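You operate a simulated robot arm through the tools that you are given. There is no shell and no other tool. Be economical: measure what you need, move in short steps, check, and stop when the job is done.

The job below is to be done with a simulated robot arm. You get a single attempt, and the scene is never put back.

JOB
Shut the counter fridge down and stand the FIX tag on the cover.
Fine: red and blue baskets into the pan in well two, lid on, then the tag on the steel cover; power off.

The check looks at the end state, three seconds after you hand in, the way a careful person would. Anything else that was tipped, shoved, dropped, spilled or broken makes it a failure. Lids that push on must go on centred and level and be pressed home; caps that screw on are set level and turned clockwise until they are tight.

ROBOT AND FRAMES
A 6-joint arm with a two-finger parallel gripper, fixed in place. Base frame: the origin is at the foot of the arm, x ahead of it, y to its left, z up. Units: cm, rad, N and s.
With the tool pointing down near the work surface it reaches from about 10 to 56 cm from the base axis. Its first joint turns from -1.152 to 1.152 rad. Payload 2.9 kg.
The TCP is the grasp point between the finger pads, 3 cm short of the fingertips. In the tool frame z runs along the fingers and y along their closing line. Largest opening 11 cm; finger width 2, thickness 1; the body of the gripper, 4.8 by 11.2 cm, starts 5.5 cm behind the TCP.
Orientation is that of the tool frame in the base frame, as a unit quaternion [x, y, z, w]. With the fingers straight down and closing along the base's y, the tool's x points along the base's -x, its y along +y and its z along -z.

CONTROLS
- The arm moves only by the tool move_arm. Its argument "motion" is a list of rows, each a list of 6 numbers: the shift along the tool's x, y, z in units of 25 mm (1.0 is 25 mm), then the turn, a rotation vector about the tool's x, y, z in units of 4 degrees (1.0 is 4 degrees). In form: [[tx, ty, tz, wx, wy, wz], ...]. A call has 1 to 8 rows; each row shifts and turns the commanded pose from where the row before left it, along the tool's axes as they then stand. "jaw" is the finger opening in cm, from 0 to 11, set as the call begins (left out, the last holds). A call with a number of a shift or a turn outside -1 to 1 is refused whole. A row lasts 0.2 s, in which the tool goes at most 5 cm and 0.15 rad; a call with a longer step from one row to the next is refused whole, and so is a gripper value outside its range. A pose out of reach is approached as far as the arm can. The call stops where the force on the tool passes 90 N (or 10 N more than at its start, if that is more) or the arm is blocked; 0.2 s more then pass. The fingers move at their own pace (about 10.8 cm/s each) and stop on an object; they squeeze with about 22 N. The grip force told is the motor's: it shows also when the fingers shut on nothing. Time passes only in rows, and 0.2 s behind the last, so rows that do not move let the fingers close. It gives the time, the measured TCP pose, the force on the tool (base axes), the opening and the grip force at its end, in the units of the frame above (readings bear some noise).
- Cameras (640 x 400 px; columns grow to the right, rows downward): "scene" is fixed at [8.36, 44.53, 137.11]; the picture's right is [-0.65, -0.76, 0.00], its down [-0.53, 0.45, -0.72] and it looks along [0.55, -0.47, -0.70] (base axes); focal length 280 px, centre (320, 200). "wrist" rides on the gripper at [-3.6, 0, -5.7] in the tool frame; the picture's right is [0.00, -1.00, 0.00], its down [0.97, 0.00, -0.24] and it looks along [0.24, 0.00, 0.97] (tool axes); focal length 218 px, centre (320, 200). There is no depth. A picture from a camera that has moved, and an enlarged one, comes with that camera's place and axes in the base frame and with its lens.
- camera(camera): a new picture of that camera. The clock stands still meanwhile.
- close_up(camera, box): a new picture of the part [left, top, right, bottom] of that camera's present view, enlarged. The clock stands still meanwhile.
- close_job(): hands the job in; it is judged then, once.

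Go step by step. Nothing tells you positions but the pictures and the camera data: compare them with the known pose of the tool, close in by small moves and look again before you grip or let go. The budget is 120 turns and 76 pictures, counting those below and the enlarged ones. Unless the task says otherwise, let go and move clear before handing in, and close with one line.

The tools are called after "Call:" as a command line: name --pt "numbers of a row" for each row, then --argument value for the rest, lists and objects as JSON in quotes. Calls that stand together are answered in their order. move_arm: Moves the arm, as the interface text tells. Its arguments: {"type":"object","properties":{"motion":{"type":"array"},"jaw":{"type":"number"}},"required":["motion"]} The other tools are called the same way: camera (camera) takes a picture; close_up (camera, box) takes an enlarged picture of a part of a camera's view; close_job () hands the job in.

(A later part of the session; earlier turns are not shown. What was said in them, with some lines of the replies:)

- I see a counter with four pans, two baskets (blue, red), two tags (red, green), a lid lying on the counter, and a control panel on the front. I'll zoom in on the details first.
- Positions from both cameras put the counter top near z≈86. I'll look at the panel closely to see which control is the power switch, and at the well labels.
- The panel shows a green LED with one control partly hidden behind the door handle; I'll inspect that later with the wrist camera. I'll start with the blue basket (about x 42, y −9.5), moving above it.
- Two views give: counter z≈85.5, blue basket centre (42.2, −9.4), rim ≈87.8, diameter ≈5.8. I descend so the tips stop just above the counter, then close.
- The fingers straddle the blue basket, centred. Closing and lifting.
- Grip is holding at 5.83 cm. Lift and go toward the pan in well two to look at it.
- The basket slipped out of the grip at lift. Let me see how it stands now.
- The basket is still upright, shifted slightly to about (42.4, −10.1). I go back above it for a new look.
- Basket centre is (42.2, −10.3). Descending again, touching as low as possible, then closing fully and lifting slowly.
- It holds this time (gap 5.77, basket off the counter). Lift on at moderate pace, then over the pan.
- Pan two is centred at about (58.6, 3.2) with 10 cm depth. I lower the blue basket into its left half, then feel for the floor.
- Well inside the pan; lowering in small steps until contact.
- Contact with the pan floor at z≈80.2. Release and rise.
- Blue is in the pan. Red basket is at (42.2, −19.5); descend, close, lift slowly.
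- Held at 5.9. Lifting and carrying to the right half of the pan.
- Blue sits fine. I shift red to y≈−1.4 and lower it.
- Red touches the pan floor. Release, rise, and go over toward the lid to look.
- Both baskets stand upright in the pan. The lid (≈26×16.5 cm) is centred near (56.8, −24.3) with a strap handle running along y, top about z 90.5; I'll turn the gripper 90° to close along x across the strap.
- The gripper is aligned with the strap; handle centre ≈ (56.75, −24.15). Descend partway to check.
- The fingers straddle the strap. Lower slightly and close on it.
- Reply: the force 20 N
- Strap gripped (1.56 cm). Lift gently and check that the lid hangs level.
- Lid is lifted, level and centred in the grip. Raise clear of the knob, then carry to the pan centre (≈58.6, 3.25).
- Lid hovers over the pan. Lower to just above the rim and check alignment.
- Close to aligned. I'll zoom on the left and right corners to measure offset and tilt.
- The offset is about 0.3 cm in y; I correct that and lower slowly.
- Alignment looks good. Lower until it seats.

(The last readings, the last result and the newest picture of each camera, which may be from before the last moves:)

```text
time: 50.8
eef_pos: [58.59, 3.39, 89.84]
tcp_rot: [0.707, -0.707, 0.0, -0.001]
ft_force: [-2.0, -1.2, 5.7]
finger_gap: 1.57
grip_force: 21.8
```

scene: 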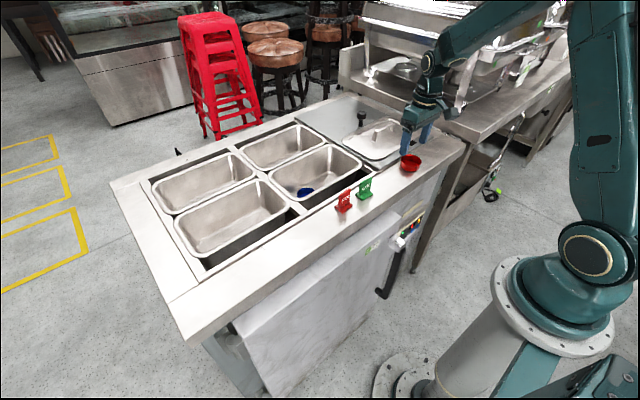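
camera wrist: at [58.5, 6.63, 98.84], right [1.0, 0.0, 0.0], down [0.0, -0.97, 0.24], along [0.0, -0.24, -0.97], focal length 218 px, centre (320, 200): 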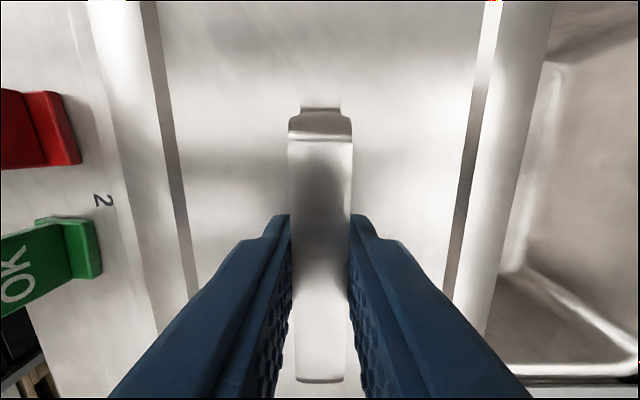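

Call:
move_arm --pt "0 0 0.1 0 0 0" --pt "0 0 0.1 0 0 0"

Call:
close_up --camera "scene" --box '[260, 130, 380, 205]'

```text
time: 51.4
eef_pos: [58.58, 3.31, 89.84]
tcp_rot: [0.707, -0.707, 0.004, -0.002]
ft_force: [-14.8, -1.6, 51.1]
finger_gap: 1.59
grip_force: 21.8
```

```text
5.33 times, centred on (320, 168) of scene
camera zoom: at [8.23, 44.52, 137.12], right [-0.65, -0.76, 0.0], down [-0.53, 0.45, -0.72], along [0.55, -0.47, -0.7], focal length 1496 px, centre (320, 373)
```

zoom: 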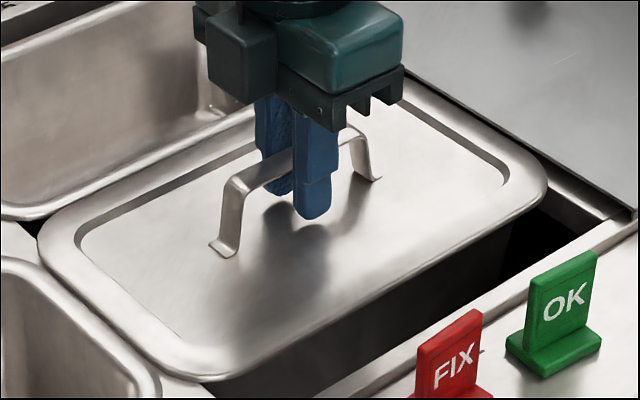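

The lid is seated; pushing to 51 N moved it no further, so it is home. Release and rise.

Call:
move_arm --pt "0 0 -0.15 0 0 0" --pt "0 0 0 0 0 0" --pt "0 0 0 0 0 0" --pt "0 0 -0.4 0 0 0" --pt "0 0 -0.8 0 0 0" --pt "0 0 -1 0 0 0" --pt "0 0 -1 0 0 0" --pt "0 0 -1 0 0 0" --jaw 4.5

Call:
camera --camera "wrist"

Call:
close_up --camera "scene" --box '[260, 120, 388, 210]'

```text
time: 53.2
eef_pos: [58.58, 3.22, 100.0]
tcp_rot: [0.707, -0.707, 0.0, 0.0]
ft_force: [-0.3, -0.1, -0.1]
finger_gap: 4.49
grip_force: 0.1
```

```text
35 pictures are left
camera wrist: at [58.47, 6.97, 105.75], right [1.0, 0.0, 0.0], down [0.0, -0.97, 0.24], along [0.0, -0.24, -0.97], focal length 218 px, centre (320, 200)
```

wrist: 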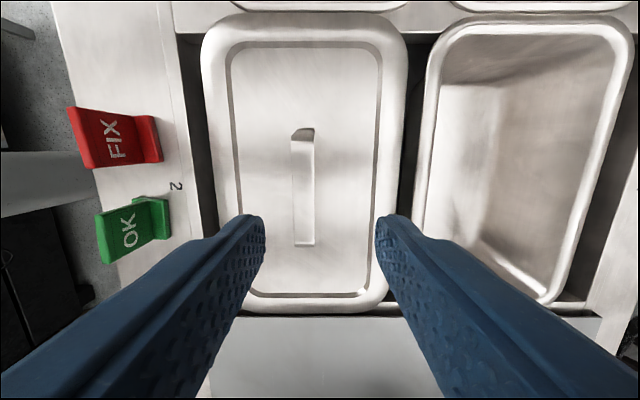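

```text
4.44 times, centred on (324, 165) of scene
camera zoom: at [8.36, 44.53, 137.11], right [-0.65, -0.76, 0.0], down [-0.53, 0.45, -0.72], along [0.55, -0.47, -0.7], focal length 1246 px, centre (302, 356)
```

zoom: 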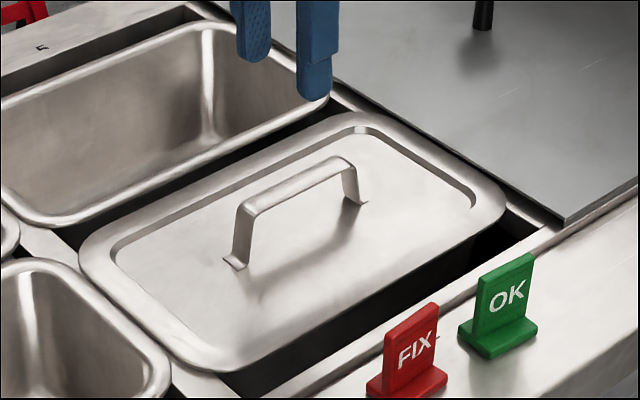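

The lid (maybe with its pan) seems shifted toward −x by about 1 cm after release. Zooming to verify seating.

Call:
close_up --camera "scene" --box '[278, 170, 358, 210]'

Call:
close_up --camera "wrist" --box '[160, 0, 460, 190]'

Call:
close_up --camera "scene" --box '[320, 140, 376, 180]'

```text
8.00 times, centred on (318, 190) of scene
camera zoom: at [8.36, 44.53, 137.11], right [-0.65, -0.76, 0.0], down [-0.53, 0.45, -0.72], along [0.55, -0.47, -0.7], focal length 2244 px, centre (336, 280)
```

zoom: 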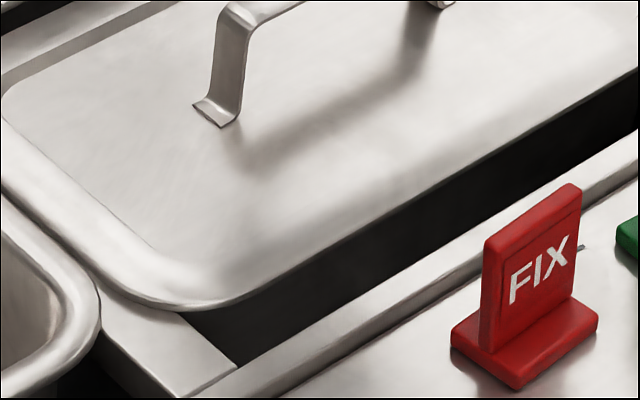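

```text
2.11 times, centred on (310, 95) of wrist
camera zoom: at [58.47, 6.97, 105.75], right [1.0, 0.0, 0.0], down [0.0, -0.97, 0.24], along [0.0, -0.24, -0.97], focal length 460 px, centre (341, 421)
```

zoom: 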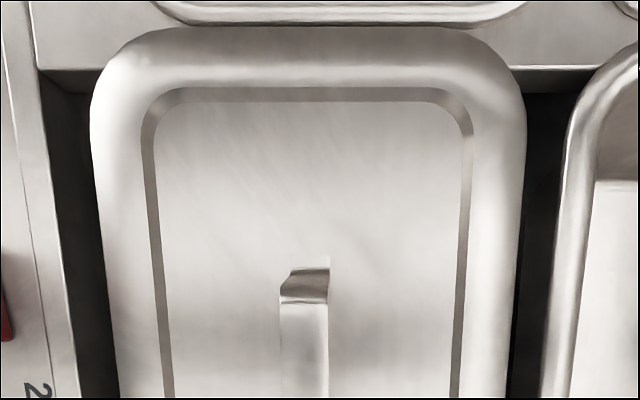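

```text
10.00 times, centred on (348, 160) of scene
camera zoom: at [8.36, 44.53, 137.11], right [-0.65, -0.76, 0.0], down [-0.53, 0.45, -0.72], along [0.55, -0.47, -0.7], focal length 2804 px, centre (40, 600)
```

zoom: 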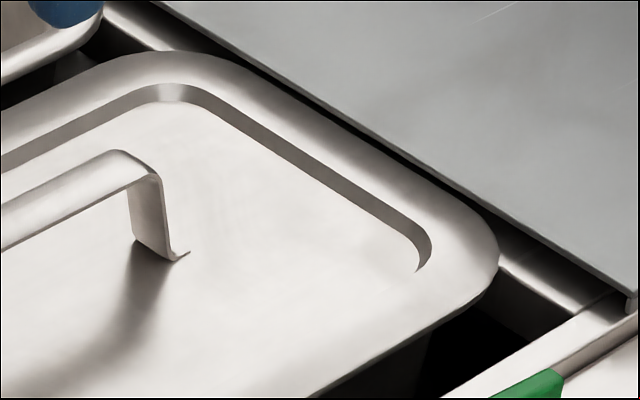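

The gap pictures show pan and lid slid together ~1 cm forward in the well, with the lid still centred and flush on the pan; that's acceptable. Next the FIX tag at about (42.6, 7.3): its upright plate is thin in x, which suits the present gripper orientation.

Call:
move_arm --pt "-0.24 0.914 0 0 0 0" --pt "-0.24 0.914 0 0 0 0" --pt "-0.24 0.914 0 0 0 0" --pt "-0.24 0.914 0 0 0 0" --pt "-0.24 0.914 0 0 0 0" --pt "-0.24 0.914 0 0 0 0" --pt "-0.24 0.914 0 0 0 0"

Call:
camera --camera "wrist"

```text
time: 54.8
eef_pos: [42.35, 7.52, 99.95]
tcp_rot: [0.707, -0.707, 0.0, 0.001]
ft_force: [-0.1, -0.6, 0.6]
finger_gap: 4.49
grip_force: 0.0
```

```text
30 pictures are left
camera wrist: at [42.36, 11.32, 105.67], right [1.0, 0.0, 0.0], down [0.0, -0.97, 0.24], along [0.0, -0.24, -0.97], focal length 218 px, centre (320, 200)
```

wrist: 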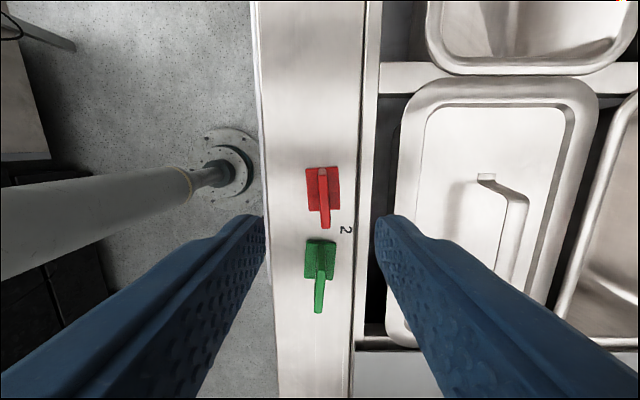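

Fingers are aligned with the plate at (42.55, 7.4). Descend and grip.

Call:
move_arm --pt "0.04 -0.08 0.8 0 0 0" --pt "0 0 1 0 0 0" --pt "0 0 1 0 0 0" --pt "0 0 0.7 0 0 0" --pt "0 0 0.35 0 0 0"

Call:
camera --camera "wrist"

```text
time: 56.0
eef_pos: [42.53, 7.41, 90.28]
tcp_rot: [-0.707, 0.707, 0.0, 0.001]
ft_force: [-0.9, -0.1, -0.8]
finger_gap: 4.54
grip_force: 0.1
```

```text
29 pictures are left
camera wrist: at [42.52, 11.03, 96.03], right [1.0, 0.0, 0.0], down [0.0, -0.97, 0.24], along [0.0, -0.24, -0.97], focal length 218 px, centre (320, 200)
```

wrist: 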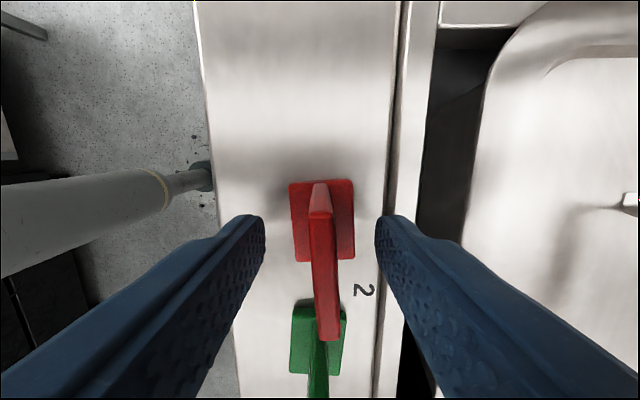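

The plate is between the pads. Close, lift slowly.

Call:
move_arm --pt "0 0 0 0 0 0" --pt "0 0 0 0 0 0" --pt "0 0 0 0 0 0" --pt "0 0 0 0 0 0" --jaw 0

Call:
move_arm --pt "0 0 -0.2 0 0 0" --pt "0 0 -0.4 0 0 0" --pt "0 0 -0.8 0 0 0" --pt "0 0 -1 0 0 0" --pt "0 0 -1 0 0 0" --pt "0 0 -0.8 0 0 0" --pt "0 0 -0.4 0 0 0"

Call:
camera --camera "wrist"

Call:
close_up --camera "scene" --box '[290, 120, 400, 200]'

```text
time: 57.0
eef_pos: [42.58, 7.46, 90.29]
tcp_rot: [-0.707, 0.708, 0.0, 0.0]
ft_force: [0.6, 0.1, -0.6]
finger_gap: 0.67
grip_force: 21.4
```

```text
time: 58.6
eef_pos: [42.74, 7.35, 101.94]
tcp_rot: [-0.707, 0.707, 0.001, 0.0]
ft_force: [-0.3, 0.1, -1.4]
finger_gap: 0.65
grip_force: 22.2
```

```text
28 pictures are left
camera wrist: at [42.63, 11.04, 107.72], right [1.0, 0.0, 0.0], down [0.0, -0.97, 0.24], along [0.0, -0.24, -0.97], focal length 218 px, centre (320, 200)
```

wrist: 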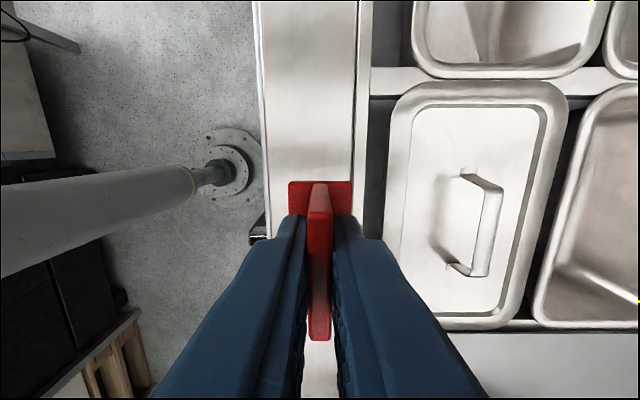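

```text
5.00 times, centred on (345, 160) of scene
camera zoom: at [8.36, 44.53, 137.11], right [-0.65, -0.76, 0.0], down [-0.53, 0.45, -0.72], along [0.55, -0.47, -0.7], focal length 1402 px, centre (195, 400)
```

zoom: 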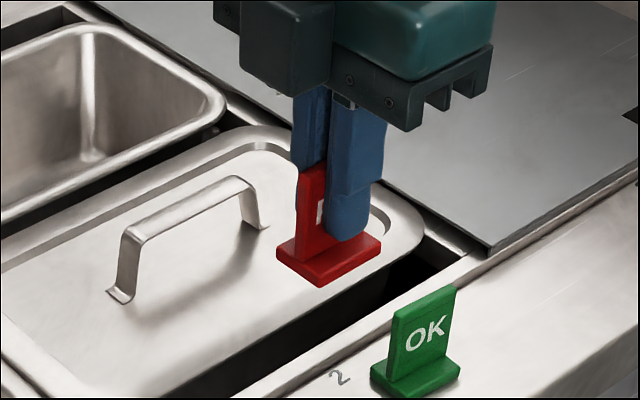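

FIX tag held upright. Carry it over the steel cover to about (54, −22).

Call:
move_arm --pt "0.6 -0.3 0 0 0 0" --pt "0.9 -0.4 0 0 0 0" --pt "0.9 -0.4 0 0 0 0" --pt "0.9 -0.4 0 0 0 0" --pt "0.9 -0.4 0 0 0 0" --pt "0.9 -0.4 0 0 0 0" --pt "0.9 -0.4 0 0 0 0" --pt "0.9 -0.4 0 0 0 0"

Call:
move_arm --pt "0.9 -0.4 0 0 0 0" --pt "0.9 -0.4 0 0 0 0" --pt "0.9 -0.4 0 0 0 0" --pt "0.9 -0.2 0 0 0 0" --pt "0.9 0 0.2 0 0 0" --pt "0.5 0 0.6 0 0 0" --pt "0 0 1 0 0 0" --pt "0 0 0.8 0 0 0"

Call:
camera --camera "wrist"

Call:
close_up --camera "scene" --box '[310, 80, 440, 180]'

```text
time: 60.4
eef_pos: [50.44, -9.89, 101.83]
tcp_rot: [-0.707, 0.708, 0.0, 0.001]
ft_force: [0.3, -0.6, -0.3]
finger_gap: 0.63
grip_force: 21.8
```

```text
time: 62.2
eef_pos: [53.88, -22.37, 95.29]
tcp_rot: [0.707, -0.707, 0.0, 0.0]
ft_force: [0.2, -0.5, -0.1]
finger_gap: 0.65
grip_force: 21.8
```

```text
26 pictures are left
camera wrist: at [53.8, -18.76, 100.97], right [1.0, 0.0, 0.0], down [0.0, -0.97, 0.24], along [0.0, -0.24, -0.97], focal length 218 px, centre (320, 200)
```

wrist: 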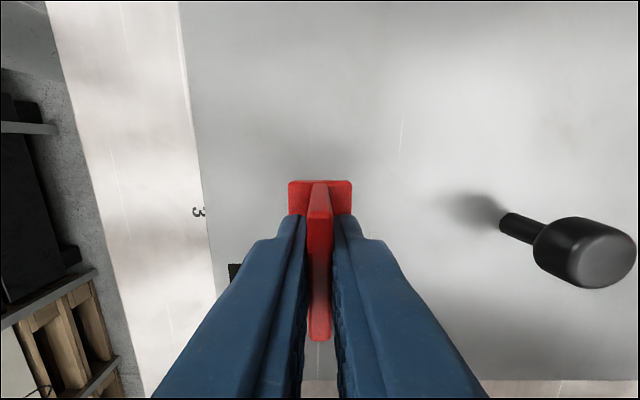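

```text
4.00 times, centred on (375, 130) of scene
camera zoom: at [8.36, 44.53, 137.11], right [-0.65, -0.76, 0.0], down [-0.53, 0.45, -0.72], along [0.55, -0.47, -0.7], focal length 1122 px, centre (100, 480)
```

zoom: 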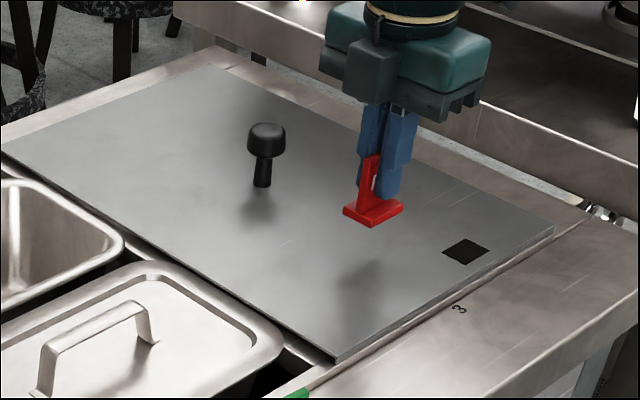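

Good clear spot on the cover. Lower to contact.

Call:
move_arm --pt "0 0 0.6 0 0 0" --pt "0 0 0.5 0 0 0" --pt "0 0 0.3 0 0 0"

Call:
move_arm --pt "0 0 0.1 0 0 0" --pt "0 0 0.1 0 0 0"

```text
time: 63.0
eef_pos: [53.89, -22.42, 92.0]
tcp_rot: [-0.707, 0.707, -0.001, 0.0]
ft_force: [0.0, -0.2, -0.7]
finger_gap: 0.63
grip_force: 21.6
```

```text
time: 63.6
eef_pos: [53.8, -22.43, 91.68]
tcp_rot: [-0.707, 0.707, -0.002, 0.0]
ft_force: [-5.3, 0.7, 20.4]
finger_gap: 0.63
grip_force: 21.9
```

Contact at 91.7. Ease off, open, rise clear.

Call:
move_arm --pt "0 0 -0.06 0 0 0" --pt "0 0 0 0 0 0"

Call:
move_arm --pt "0 0 0 0 0 0" --pt "0 0 0 0 0 0" --pt "0 0 -0.3 0 0 0" --pt "0 0 -0.8 0 0 0" --pt "0 0 -1 0 0 0" --pt "0 0 -1 0 0 0" --pt "0 0 -1 0 0 0" --jaw 3

Call:
close_up --camera "scene" --box '[310, 80, 440, 180]'

```text
time: 64.2
eef_pos: [54.08, -22.39, 91.64]
tcp_rot: [0.707, -0.707, 0.001, 0.0]
ft_force: [-1.0, -2.7, 16.9]
finger_gap: 0.65
grip_force: 22.8
```

```text
time: 65.8
eef_pos: [53.78, -22.31, 101.88]
tcp_rot: [-0.707, 0.707, 0.0, 0.0]
ft_force: [0.0, -0.2, -0.5]
finger_gap: 3.0
grip_force: 0.1
```

```text
4.00 times, centred on (375, 130) of scene
camera zoom: at [8.36, 44.53, 137.11], right [-0.65, -0.76, 0.0], down [-0.53, 0.45, -0.72], along [0.55, -0.47, -0.7], focal length 1122 px, centre (100, 480)
```

zoom: 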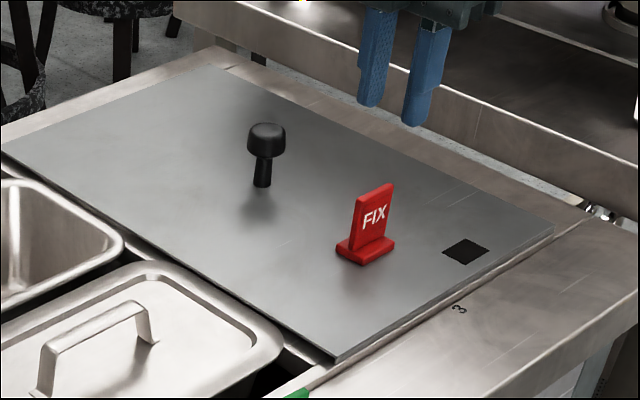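

The FIX tag stands on the cover. Now the power: turn the wrist back, withdraw toward the robot and tilt the tool to view the control panel.

Call:
move_arm --pt "0 0 0 0 0 1" --pt "0 0 0 0 0 1" --pt "0 0 0 0 0 1" --pt "0 0 0 0 0 1" --pt "0 0 0 0 0 1" --pt "0 0 0 0 0 1" --pt "0 0 0 0 0 1" --pt "0 0 0 0 0 1" --jaw 0

Call:
move_arm --pt "0 0 0 0 0 1" --pt "0 0 0 0 0 1" --pt "0 0 0 0 0 1" --pt "0 0 0 0 0 1" --pt "0 0 0 0 0 1" --pt "0 0 0 0 0 1" --pt "0 0 0 0 0 1" --pt "0 0 0 0 0 1"

Call:
move_arm --pt "0 0 0 0 0 1" --pt "0 0 0 0 0 1" --pt "0 0 0 0 0 1" --pt "0 0 0 0 0 1" --pt "0 0 0 0 0 1" --pt "0 0 0 0 0 1" --pt "0 0 0 0 0 0.5"

Call:
move_arm --pt "1 0 0 0 0 0" --pt "1 0 0 0 0 0" --pt "1 0 0 0 0 0" --pt "1 0 0 0 0 0" --pt "1 0 0 0 0 0" --pt "1 0 0 0 0 0" --pt "1 0 0 0 0 0" --pt "1 0 0 0 0 0"

Call:
move_arm --pt "0.8 0 0 0 -1 0" --pt "0 0 0 0 -1 0" --pt "0 0 0 0 -1 0" --pt "0 0 0 0 -1 0" --pt "0 0 0 0 -1 0" --pt "0 0 0 0 -1 0" --pt "0 0 0 0 -1 0" --pt "0 0 0 0 -1 0"

Call:
camera --camera "wrist"

```text
time: 67.6
eef_pos: [53.9, -22.3, 101.71]
tcp_rot: [-0.484, 0.875, 0.0, 0.0]
ft_force: [-0.1, -0.7, 1.5]
finger_gap: 0.0
grip_force: 21.9
```

```text
time: 69.4
eef_pos: [53.88, -22.39, 101.79]
tcp_rot: [-0.224, 0.975, -0.001, 0.0]
ft_force: [0.5, 0.0, -0.1]
finger_gap: 0.0
grip_force: 22.1
```

```text
time: 71.0
eef_pos: [53.95, -22.37, 101.65]
tcp_rot: [0.001, 1.0, 0.0, 0.0]
ft_force: [-0.1, -0.8, 0.8]
finger_gap: 0.0
grip_force: 21.8
```

```text
time: 72.8
eef_pos: [33.85, -22.34, 101.77]
tcp_rot: [0.0, 1.0, 0.0, 0.0]
ft_force: [-0.2, 0.0, 0.1]
finger_gap: 0.0
grip_force: 21.6
```

```text
time: 74.6
eef_pos: [32.01, -22.39, 101.67]
tcp_rot: [-0.001, 0.961, 0.0, 0.277]
ft_force: [-0.7, -0.9, -0.3]
finger_gap: 0.0
grip_force: 22.4
```

```text
23 pictures are left
camera wrist: at [31.9, -22.28, 108.54], right [0.0, -1.0, 0.0], down [-0.95, 0.0, -0.31], along [0.31, 0.0, -0.95], focal length 218 px, centre (320, 200)
```

wrist: 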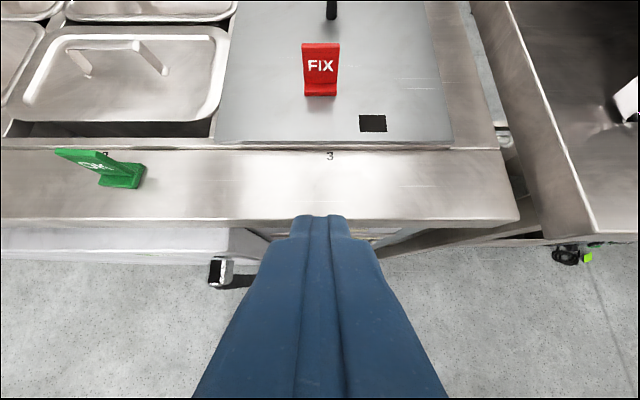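

The tool is tilted 32° forward. I pull back and down, tilting more, to see the front panel.

Call:
move_arm --pt "0.94 0 0.217 0 0 0" --pt "0.94 0 0.217 0 0 0" --pt "0.94 0 0.217 0 0 0" --pt "0.94 0 0.217 0 0 0" --pt "0.94 0 0.217 0 0 0" --pt "0.94 0 0.217 0 0 0" --pt "0.94 0 0.217 0 0 0"

Call:
move_arm --pt "0 0 0 0 -1 0" --pt "0 0 0 0 -1 0" --pt "0 0 0 0 -1 0" --pt "0 0 0 0 -1 0" --pt "0 0 0 0 -1 0" --pt "0 0 0 0 -1 0"

Call:
camera --camera "wrist"

Call:
camera --camera "scene"

```text
time: 76.2
eef_pos: [24.53, -21.6, 89.98]
tcp_rot: [0.0, 0.962, 0.0, 0.274]
ft_force: [0.7, -0.2, -0.5]
finger_gap: 0.0
grip_force: 22.4
out of reach, approached as far as the arm can: row 5, 6, 7
```

```text
time: 77.6
eef_pos: [32.42, -20.24, 90.14]
tcp_rot: [0.001, 0.883, -0.002, 0.469]
ft_force: [-0.3, 0.1, 0.3]
finger_gap: 0.0
grip_force: 21.6
out of reach, approached as far as the arm can: row 1, 2, 3, 4, 5, 6
```

```text
22 pictures are left
camera wrist: at [29.67, -20.19, 96.35], right [0.0, -1.0, 0.0], down [-0.74, 0.0, -0.67], along [0.67, 0.0, -0.74], focal length 218 px, centre (320, 200)
```

wrist: 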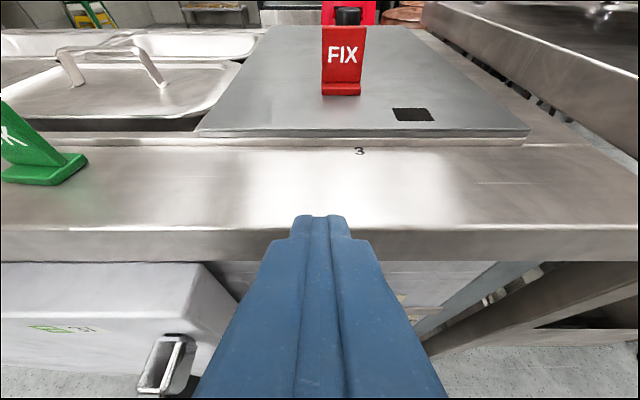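

```text
21 pictures are left
```

scene: 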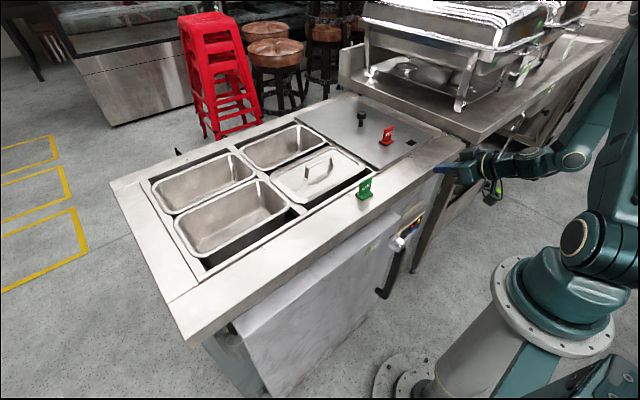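

The commanded pose ran into the arm's inner limit; 56° tilt is feasible at x≈32. I command back out to x≈33, shift to y≈−27 and go lower for an unobstructed view.

Call:
move_arm --pt "-0.483 -0.333 0.718 0 0 0" --pt "-0.483 -0.333 0.718 0 0 0" --pt "-0.483 -0.333 0.718 0 0 0" --pt "-0.483 -0.333 0.718 0 0 0" --pt "-0.483 -0.333 0.718 0 0 0" --pt "-0.483 -0.333 0.718 0 0 0"

Call:
move_arm --pt "0.5 0 0.335 0 0 0" --pt "0.5 0 0.335 0 0 0" --pt "0.5 0 0.335 0 0 0" --pt "0.5 0 0.335 0 0 0"

Call:
camera --camera "wrist"

```text
time: 79.0
eef_pos: [45.49, -25.37, 90.3]
tcp_rot: [0.001, 0.883, -0.001, 0.469]
ft_force: [-1.3, 0.6, -0.4]
finger_gap: 0.0
grip_force: 21.5
```

```text
time: 79.6
eef_pos: [46.23, -25.45, 89.44]
tcp_rot: [0.0, 0.872, -0.003, 0.49]
ft_force: [0.6, 0.3, 5.7]
finger_gap: 0.0
grip_force: 21.2
stopped in row 2: the force on the tool passed its limit (the readings are from after the stop); the commanded pose is now the measured one
```

```text
20 pictures are left
camera wrist: at [43.15, -25.42, 95.44], right [0.0, -1.0, 0.01], down [-0.71, 0.0, -0.7], along [0.7, -0.01, -0.71], focal length 218 px, centre (320, 200)
```

wrist: 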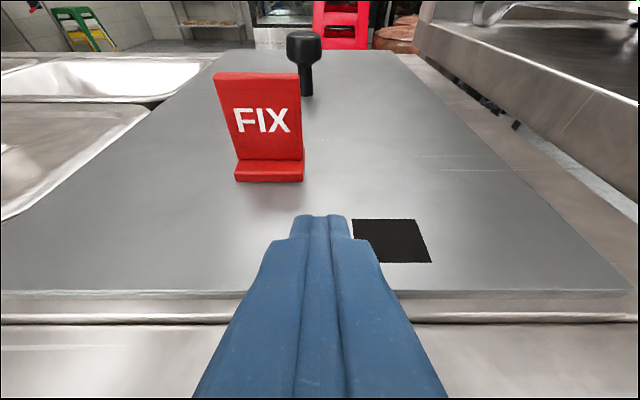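

My command reference had been reset at the limit, so the tip touched the cover lightly; the tag still stands. Back up and away, then come down in front of the counter.

Call:
move_arm --pt "-0.5 0 -0.31 0 0 0" --pt "-0.5 0 -0.31 0 0 0" --pt "0.5 0 -0.8 0 0 0" --pt "0.5 0 -0.8 0 0 0" --pt "0.5 0 -0.8 0 0 0" --pt "0.5 0 -0.8 0 0 0" --pt "0.45 0 -0.8 0 0 0" --pt "0.45 0 -0.8 0 0 0"

Call:
camera --camera "wrist"

```text
time: 81.4
eef_pos: [34.56, -24.13, 92.64]
tcp_rot: [0.001, 0.873, -0.003, 0.488]
ft_force: [0.1, -0.1, 1.1]
finger_gap: 0.0
grip_force: 21.5
out of reach, approached as far as the arm can: row 7, 8
```

```text
19 pictures are left
camera wrist: at [31.6, -24.07, 98.63], right [0.0, -1.0, 0.0], down [-0.71, 0.0, -0.7], along [0.7, -0.01, -0.71], focal length 218 px, centre (320, 200)
```

wrist: 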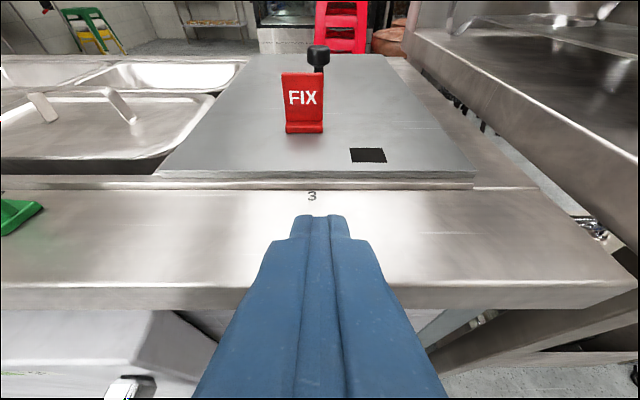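

All fine. Reduce the tilt to about 35°, back off to x≈29.5, then descend in front of the counter.

Call:
move_arm --pt "0 0 0 0 1 0" --pt "0 0 0 0 1 0" --pt "0 0 0 0 1 0" --pt "0 0 0 0 1 0" --pt "0 0 0 0 1 0" --pt "0 0 0 0 1 0" --pt "0.8 0 -0.55 0 0 0" --pt "0.8 0 -0.55 0 0 0"

Call:
move_arm --pt "0.62 0 0.906 0 0 0" --pt "0.62 0 0.906 0 0 0" --pt "0.62 0 0.906 0 0 0" --pt "0.62 0 0.906 0 0 0"

Call:
camera --camera "wrist"

```text
time: 83.2
eef_pos: [29.87, -24.26, 92.31]
tcp_rot: [0.0, 0.955, -0.002, 0.297]
ft_force: [-0.3, 0.2, -0.4]
finger_gap: 0.0
grip_force: 22.0
```

```text
time: 84.2
eef_pos: [29.75, -24.2, 81.38]
tcp_rot: [0.001, 0.955, -0.002, 0.297]
ft_force: [-0.7, 0.3, -0.3]
finger_gap: 0.0
grip_force: 22.1
```

```text
18 pictures are left
camera wrist: at [29.41, -24.06, 88.07], right [0.0, -1.0, 0.0], down [-0.94, 0.0, -0.35], along [0.35, -0.01, -0.94], focal length 218 px, centre (320, 200)
```

wrist: 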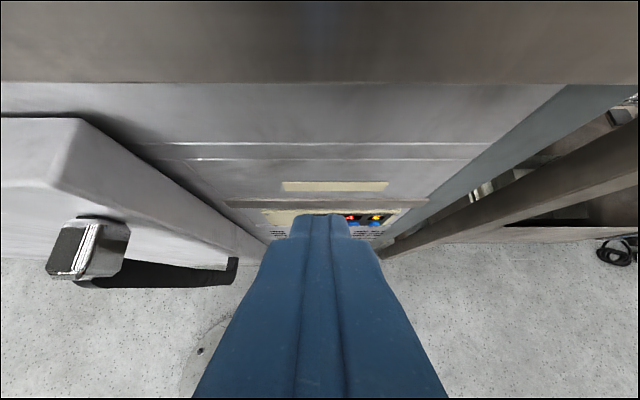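

The panel sits behind the fingertips: controls at about z 51.4, plane x≈39.4, button pitch 3.5 cm. I go lower and shift aside to read the left-hand control.

Call:
move_arm --pt "0.59 -0.5 0.857 0 0 0" --pt "0.59 -0.5 0.857 0 0 0" --pt "0.59 -0.5 0.857 0 0 0" --pt "0.59 -0.5 0.857 0 0 0" --pt "0.59 -0.5 0.857 0 0 0"

Call:
camera --camera "wrist"

```text
time: 85.4
eef_pos: [30.02, -30.45, 68.41]
tcp_rot: [0.001, 0.955, -0.004, 0.296]
ft_force: [0.0, -0.3, 0.1]
finger_gap: 0.0
grip_force: 21.7
out of reach, approached as far as the arm can: row 5
```

```text
17 pictures are left
camera wrist: at [29.75, -30.43, 75.06], right [0.0, -1.0, 0.01], down [-0.94, 0.0, -0.35], along [0.35, -0.01, -0.94], focal length 218 px, centre (320, 200)
```

wrist: 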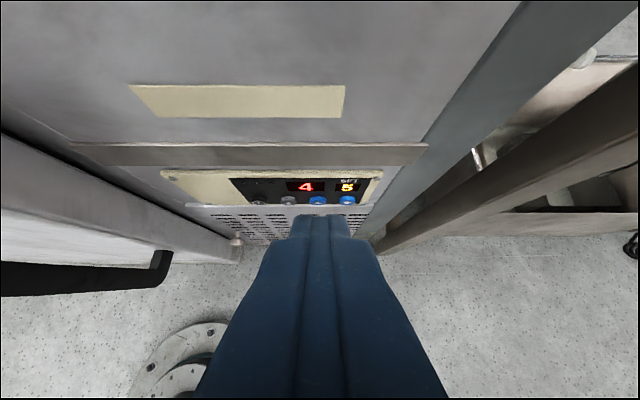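

Call:
close_up --camera "wrist" --box '[150, 155, 400, 245]'

Call:
close_up --camera "scene" --box '[392, 208, 432, 246]'

```text
2.56 times, centred on (275, 200) of wrist
camera zoom: at [29.75, -30.43, 75.06], right [0.0, -1.0, 0.01], down [-0.94, 0.0, -0.35], along [0.35, -0.01, -0.94], focal length 559 px, centre (435, 200)
```

zoom: 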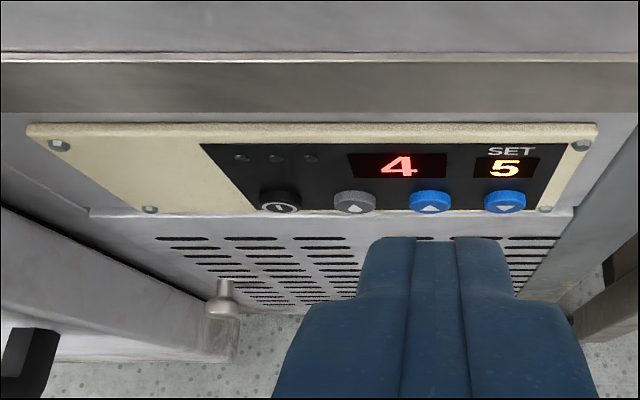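

```text
10.53 times, centred on (412, 227) of scene
camera zoom: at [8.36, 44.53, 137.11], right [-0.65, -0.76, 0.0], down [-0.53, 0.45, -0.72], along [0.55, -0.47, -0.7], focal length 2952 px, centre (-648, -84)
```

zoom: 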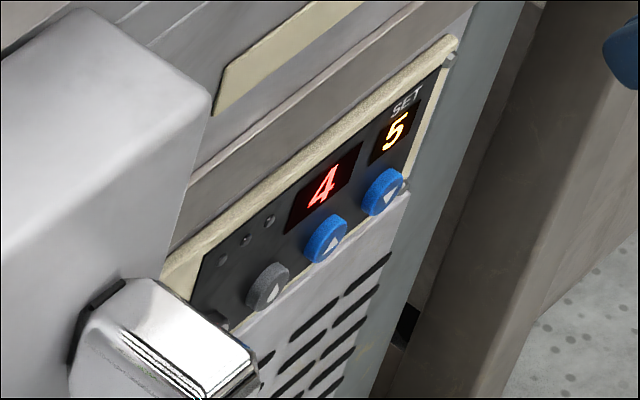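

The leftmost black button carries the power symbol, at about (39, −23.3, 50). The others are set/▲▼ buttons, so I'll only press that one. Move in line with it and begin descending.

Call:
move_arm --pt "-0.44 0.88 0.3 0 0 0" --pt "-0.44 0.88 0.3 0 0 0" --pt "-0.44 0.88 0.3 0 0 0" --pt "0.453 0 0.66 0 0 0" --pt "0.453 0 0.66 0 0 0" --pt "0.453 0 0.66 0 0 0"

Call:
camera --camera "wrist"

```text
time: 86.8
eef_pos: [34.14, -23.89, 62.43]
tcp_rot: [0.001, 0.955, -0.002, 0.297]
ft_force: [-0.1, 0.8, 0.4]
finger_gap: 0.01
grip_force: 21.9
```

```text
14 pictures are left
camera wrist: at [33.86, -23.85, 69.14], right [0.0, -1.0, 0.0], down [-0.94, 0.0, -0.35], along [0.35, -0.01, -0.94], focal length 218 px, centre (320, 200)
```

wrist: 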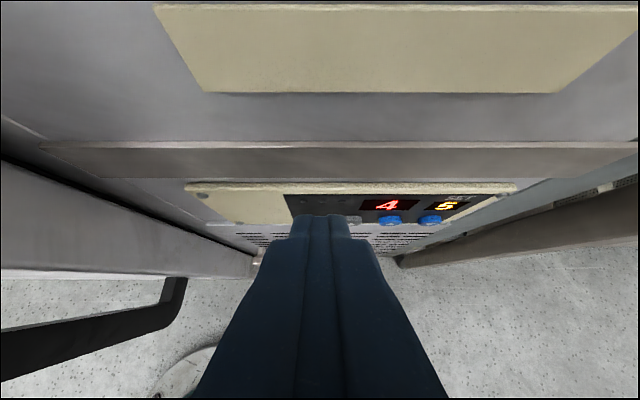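

Power button confirmed at about (39.1, −23.4, 50.2). Descend further at safe distance.

Call:
move_arm --pt "0.594 0.18 0.865 0 0 0" --pt "0.594 0 0.865 0 0 0" --pt "0.594 0 0.865 0 0 0" --pt "0.594 0 0.865 0 0 0"

Call:
camera --camera "wrist"

Call:
close_up --camera "scene" --box '[372, 190, 452, 250]'

```text
time: 87.8
eef_pos: [34.26, -23.28, 51.73]
tcp_rot: [0.001, 0.955, -0.003, 0.296]
ft_force: [0.0, -0.2, 0.6]
finger_gap: 0.0
grip_force: 21.6
```

```text
13 pictures are left
camera wrist: at [33.9, -23.27, 58.52], right [0.0, -1.0, 0.0], down [-0.94, 0.0, -0.35], along [0.35, 0.0, -0.94], focal length 218 px, centre (320, 200)
```

wrist: 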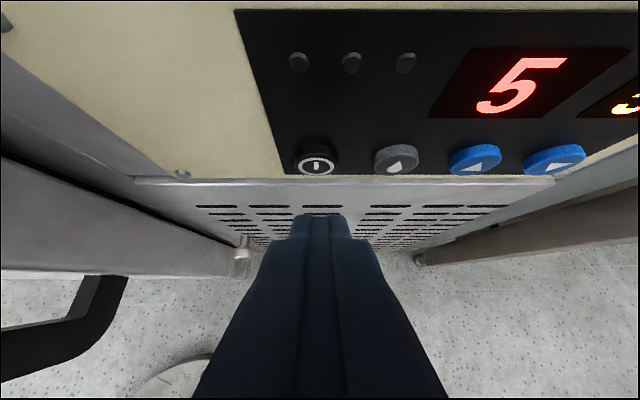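

```text
6.67 times, centred on (412, 220) of scene
camera zoom: at [8.36, 44.53, 137.11], right [-0.65, -0.76, 0.0], down [-0.53, 0.45, -0.72], along [0.55, -0.47, -0.7], focal length 1870 px, centre (-293, 67)
```

zoom: 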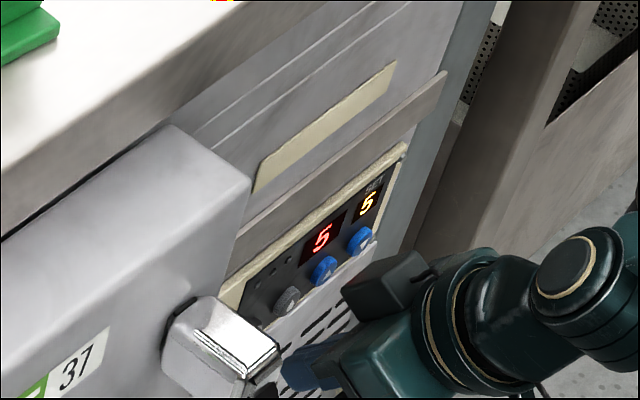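

Clear view: the power button is straight ahead at about (39.1, −23.2, 49.9). I add 10° tilt to keep the camera housing away from the trim bar, then check.

Call:
move_arm --pt "-0.33 0 0.226 0 0 0" --pt "0 0 0 0 -0.85 0" --pt "0 0 0 0 -0.85 0" --pt "0 0 0 0 -0.8 0"

Call:
camera --camera "wrist"

```text
time: 88.8
eef_pos: [35.11, -23.52, 51.9]
tcp_rot: [0.0, 0.926, -0.003, 0.379]
ft_force: [0.9, 1.0, 0.1]
finger_gap: 0.0
grip_force: 22.1
```

```text
11 pictures are left
camera wrist: at [33.68, -23.38, 58.52], right [0.0, -1.0, 0.01], down [-0.86, 0.0, -0.51], along [0.51, -0.01, -0.86], focal length 218 px, centre (320, 200)
```

wrist: 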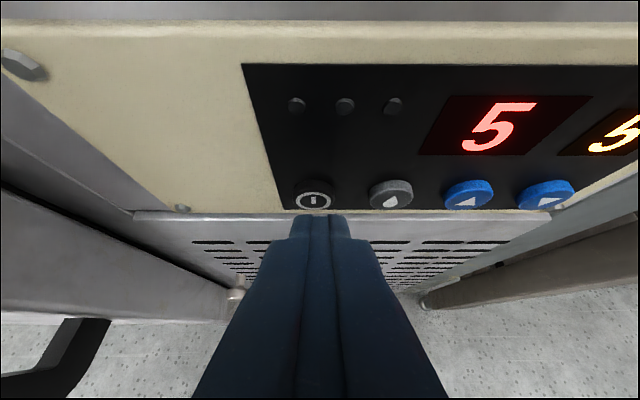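

Aim is good; approach the button with small forward steps.

Call:
move_arm --pt "-0.07 0.08 0.21 0 0 0" --pt "-0.075 0 0.213 0 0 0" --pt "-0.08 0 0.08 0 0 0"

Call:
close_up --camera "wrist" --box '[220, 50, 640, 300]'

```text
time: 89.6
eef_pos: [36.38, -23.16, 51.44]
tcp_rot: [0.0, 0.926, -0.002, 0.378]
ft_force: [-5.7, -0.5, 0.8]
finger_gap: 0.01
grip_force: 21.9
```

```text
1.52 times, centred on (430, 175) of wrist
camera zoom: at [34.88, -23.19, 58.03], right [0.0, -1.0, 0.0], down [-0.86, 0.0, -0.51], along [0.51, -0.01, -0.86], focal length 333 px, centre (152, 238)
```

zoom: 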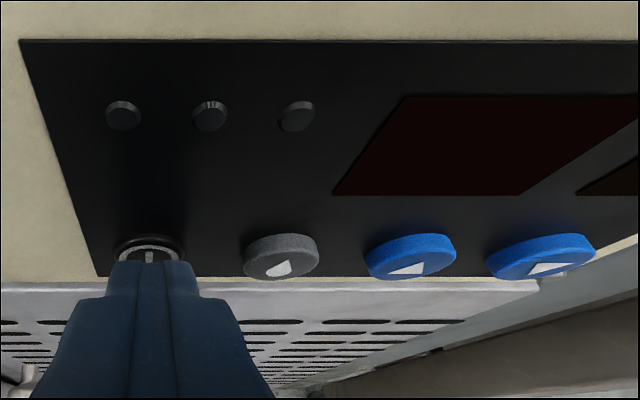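

The button gave with a 5.7 N push and both displays went dark. Back straight off and verify they stay dark.

Call:
move_arm --pt "0.285 0 -0.28 0 0 0" --pt "0.285 0 -0.28 0 0 0" --pt "0 0 0 0 0 0" --pt "0 0 0 0 0 0"

Call:
camera --camera "wrist"

```text
time: 90.6
eef_pos: [34.48, -23.36, 51.6]
tcp_rot: [0.0, 0.926, -0.003, 0.379]
ft_force: [0.0, -0.5, 0.5]
finger_gap: 0.01
grip_force: 21.9
```

```text
9 pictures are left
camera wrist: at [32.94, -23.22, 58.13], right [0.0, -1.0, 0.0], down [-0.86, 0.0, -0.51], along [0.51, 0.0, -0.86], focal length 218 px, centre (320, 200)
```

wrist: 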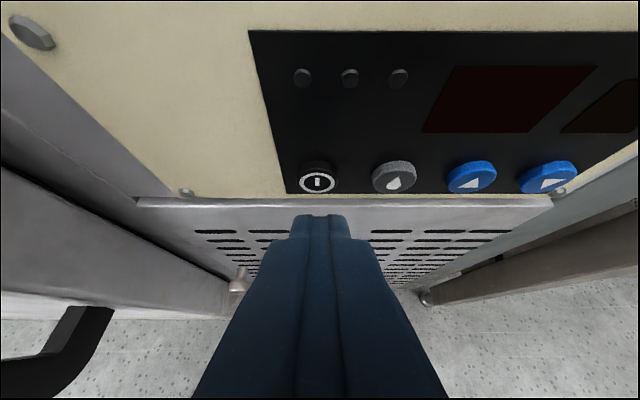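

Power is off and stays off. Withdraw: untilt a little, back away, rise above the counter and take final looks.

Call:
move_arm --pt "0.3 0 -0.3 0 0.85 0" --pt "0 0 0 0 0.85 0" --pt "0 0 0 0 0.8 0" --pt "0.4 0 -0.27 0 0 0" --pt "0.3 0 -0.2 0 0 0"

Call:
move_arm --pt "-0.566 0 -0.824 0 0 0" --pt "-0.566 0 -0.824 0 0 0" --pt "-0.566 0 -0.824 0 0 0" --pt "-0.566 0 -0.824 0 0 0" --pt "-0.566 0 -0.824 0 0 0" --pt "-0.566 0 -0.824 0 0 0" --pt "-0.566 0 -0.824 0 0 0" --pt "-0.566 0 -0.824 0 0 0"

Call:
move_arm --pt "-0.566 0 -0.824 0 0 0" --pt "-0.566 0 -0.824 0 0 0" --pt "-0.566 0 -0.824 0 0 0" --pt "-0.566 0 -0.824 0 0 0" --pt "-0.566 0 -0.824 0 0 0" --pt "-0.566 0 -0.824 0 0 0" --pt "-0.566 0 -0.824 0 0 0" --pt "-0.566 0 -0.824 0 0 0"

Call:
camera --camera "scene"

Call:
close_up --camera "scene" --box '[250, 90, 450, 215]'

Call:
camera --camera "wrist"

```text
time: 91.8
eef_pos: [31.2, -23.4, 51.41]
tcp_rot: [0.002, 0.955, -0.003, 0.296]
ft_force: [0.2, -0.5, 1.0]
finger_gap: 0.0
grip_force: 21.9
```

```text
time: 93.6
eef_pos: [31.04, -23.25, 71.4]
tcp_rot: [0.0, 0.955, -0.002, 0.296]
ft_force: [0.1, 0.3, 0.3]
finger_gap: 0.0
grip_force: 21.2
```

```text
time: 95.4
eef_pos: [31.15, -23.25, 91.4]
tcp_rot: [0.001, 0.955, -0.003, 0.296]
ft_force: [-0.3, 0.0, -1.1]
finger_gap: 0.0
grip_force: 22.1
```

```text
8 pictures are left
```

scene: 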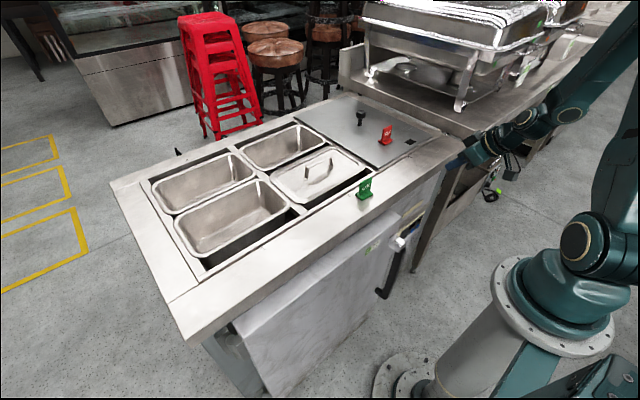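

```text
3.20 times, centred on (350, 152) of scene
camera zoom: at [8.36, 44.53, 137.11], right [-0.65, -0.76, 0.0], down [-0.53, 0.45, -0.72], along [0.55, -0.47, -0.7], focal length 897 px, centre (224, 352)
```

zoom: 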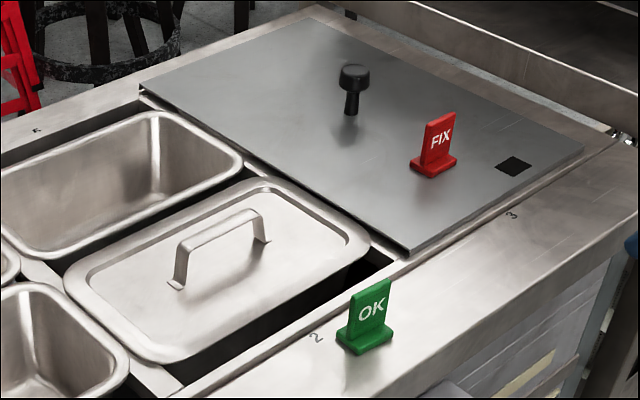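

```text
6 pictures are left
camera wrist: at [30.8, -23.08, 98.09], right [0.0, -1.0, 0.0], down [-0.94, 0.0, -0.35], along [0.35, 0.0, -0.94], focal length 218 px, centre (320, 200)
```

wrist: 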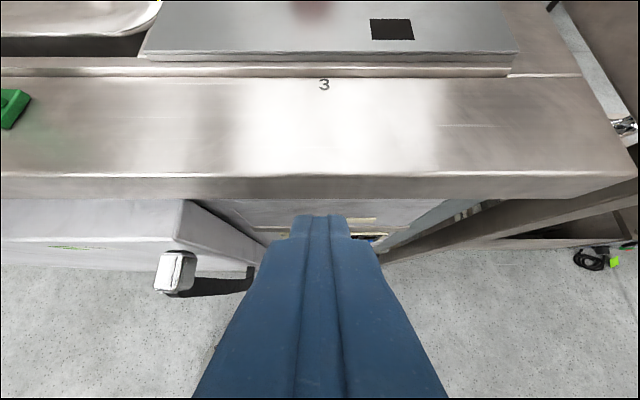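

Everything stands as intended; I check whether the earlier light touch left the cover seated properly.

Call:
close_up --camera "scene" --box '[285, 88, 395, 172]'

Call:
close_up --camera "scene" --box '[365, 110, 455, 175]'

```text
4.76 times, centred on (340, 130) of scene
camera zoom: at [8.36, 44.53, 137.11], right [-0.65, -0.76, 0.0], down [-0.53, 0.45, -0.72], along [0.55, -0.47, -0.7], focal length 1335 px, centre (225, 533)
```

zoom: 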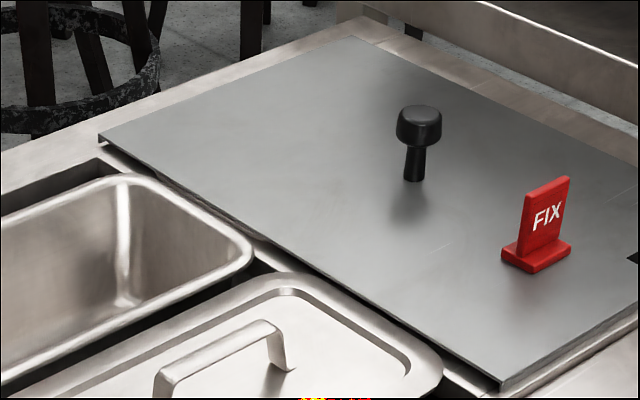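

```text
6.15 times, centred on (410, 142) of scene
camera zoom: at [8.36, 44.53, 137.11], right [-0.65, -0.76, 0.0], down [-0.53, 0.45, -0.72], along [0.55, -0.47, -0.7], focal length 1726 px, centre (-234, 554)
```

zoom: 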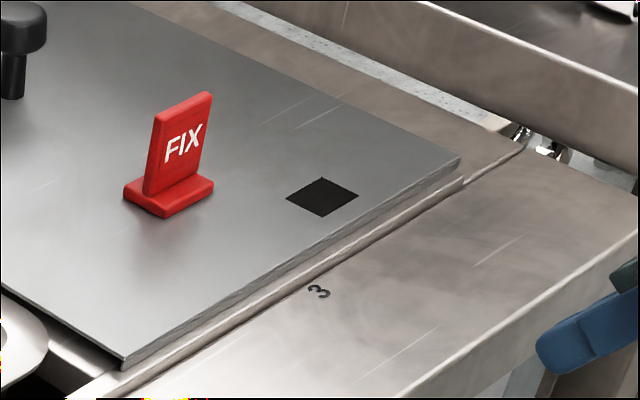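

Before handing in: the lid is on pan two, the FIX tag is upright on the cover, the panel is dark, and the arm is clear. The cover sits flat but slid back by under 1 cm when the tip touched it. Dragging it back could upset the tag, so I leave it and hand in.

Call:
close_job

```text
The job is handed in.
```

The fridge is off, the red and blue baskets are in well two's pan with the lid pressed home, and the FIX tag stands on the steel cover; my gripper touched that cover and pushed it back a little under 1 cm, and the lidded pan slid about 1 cm toward the front of its well.
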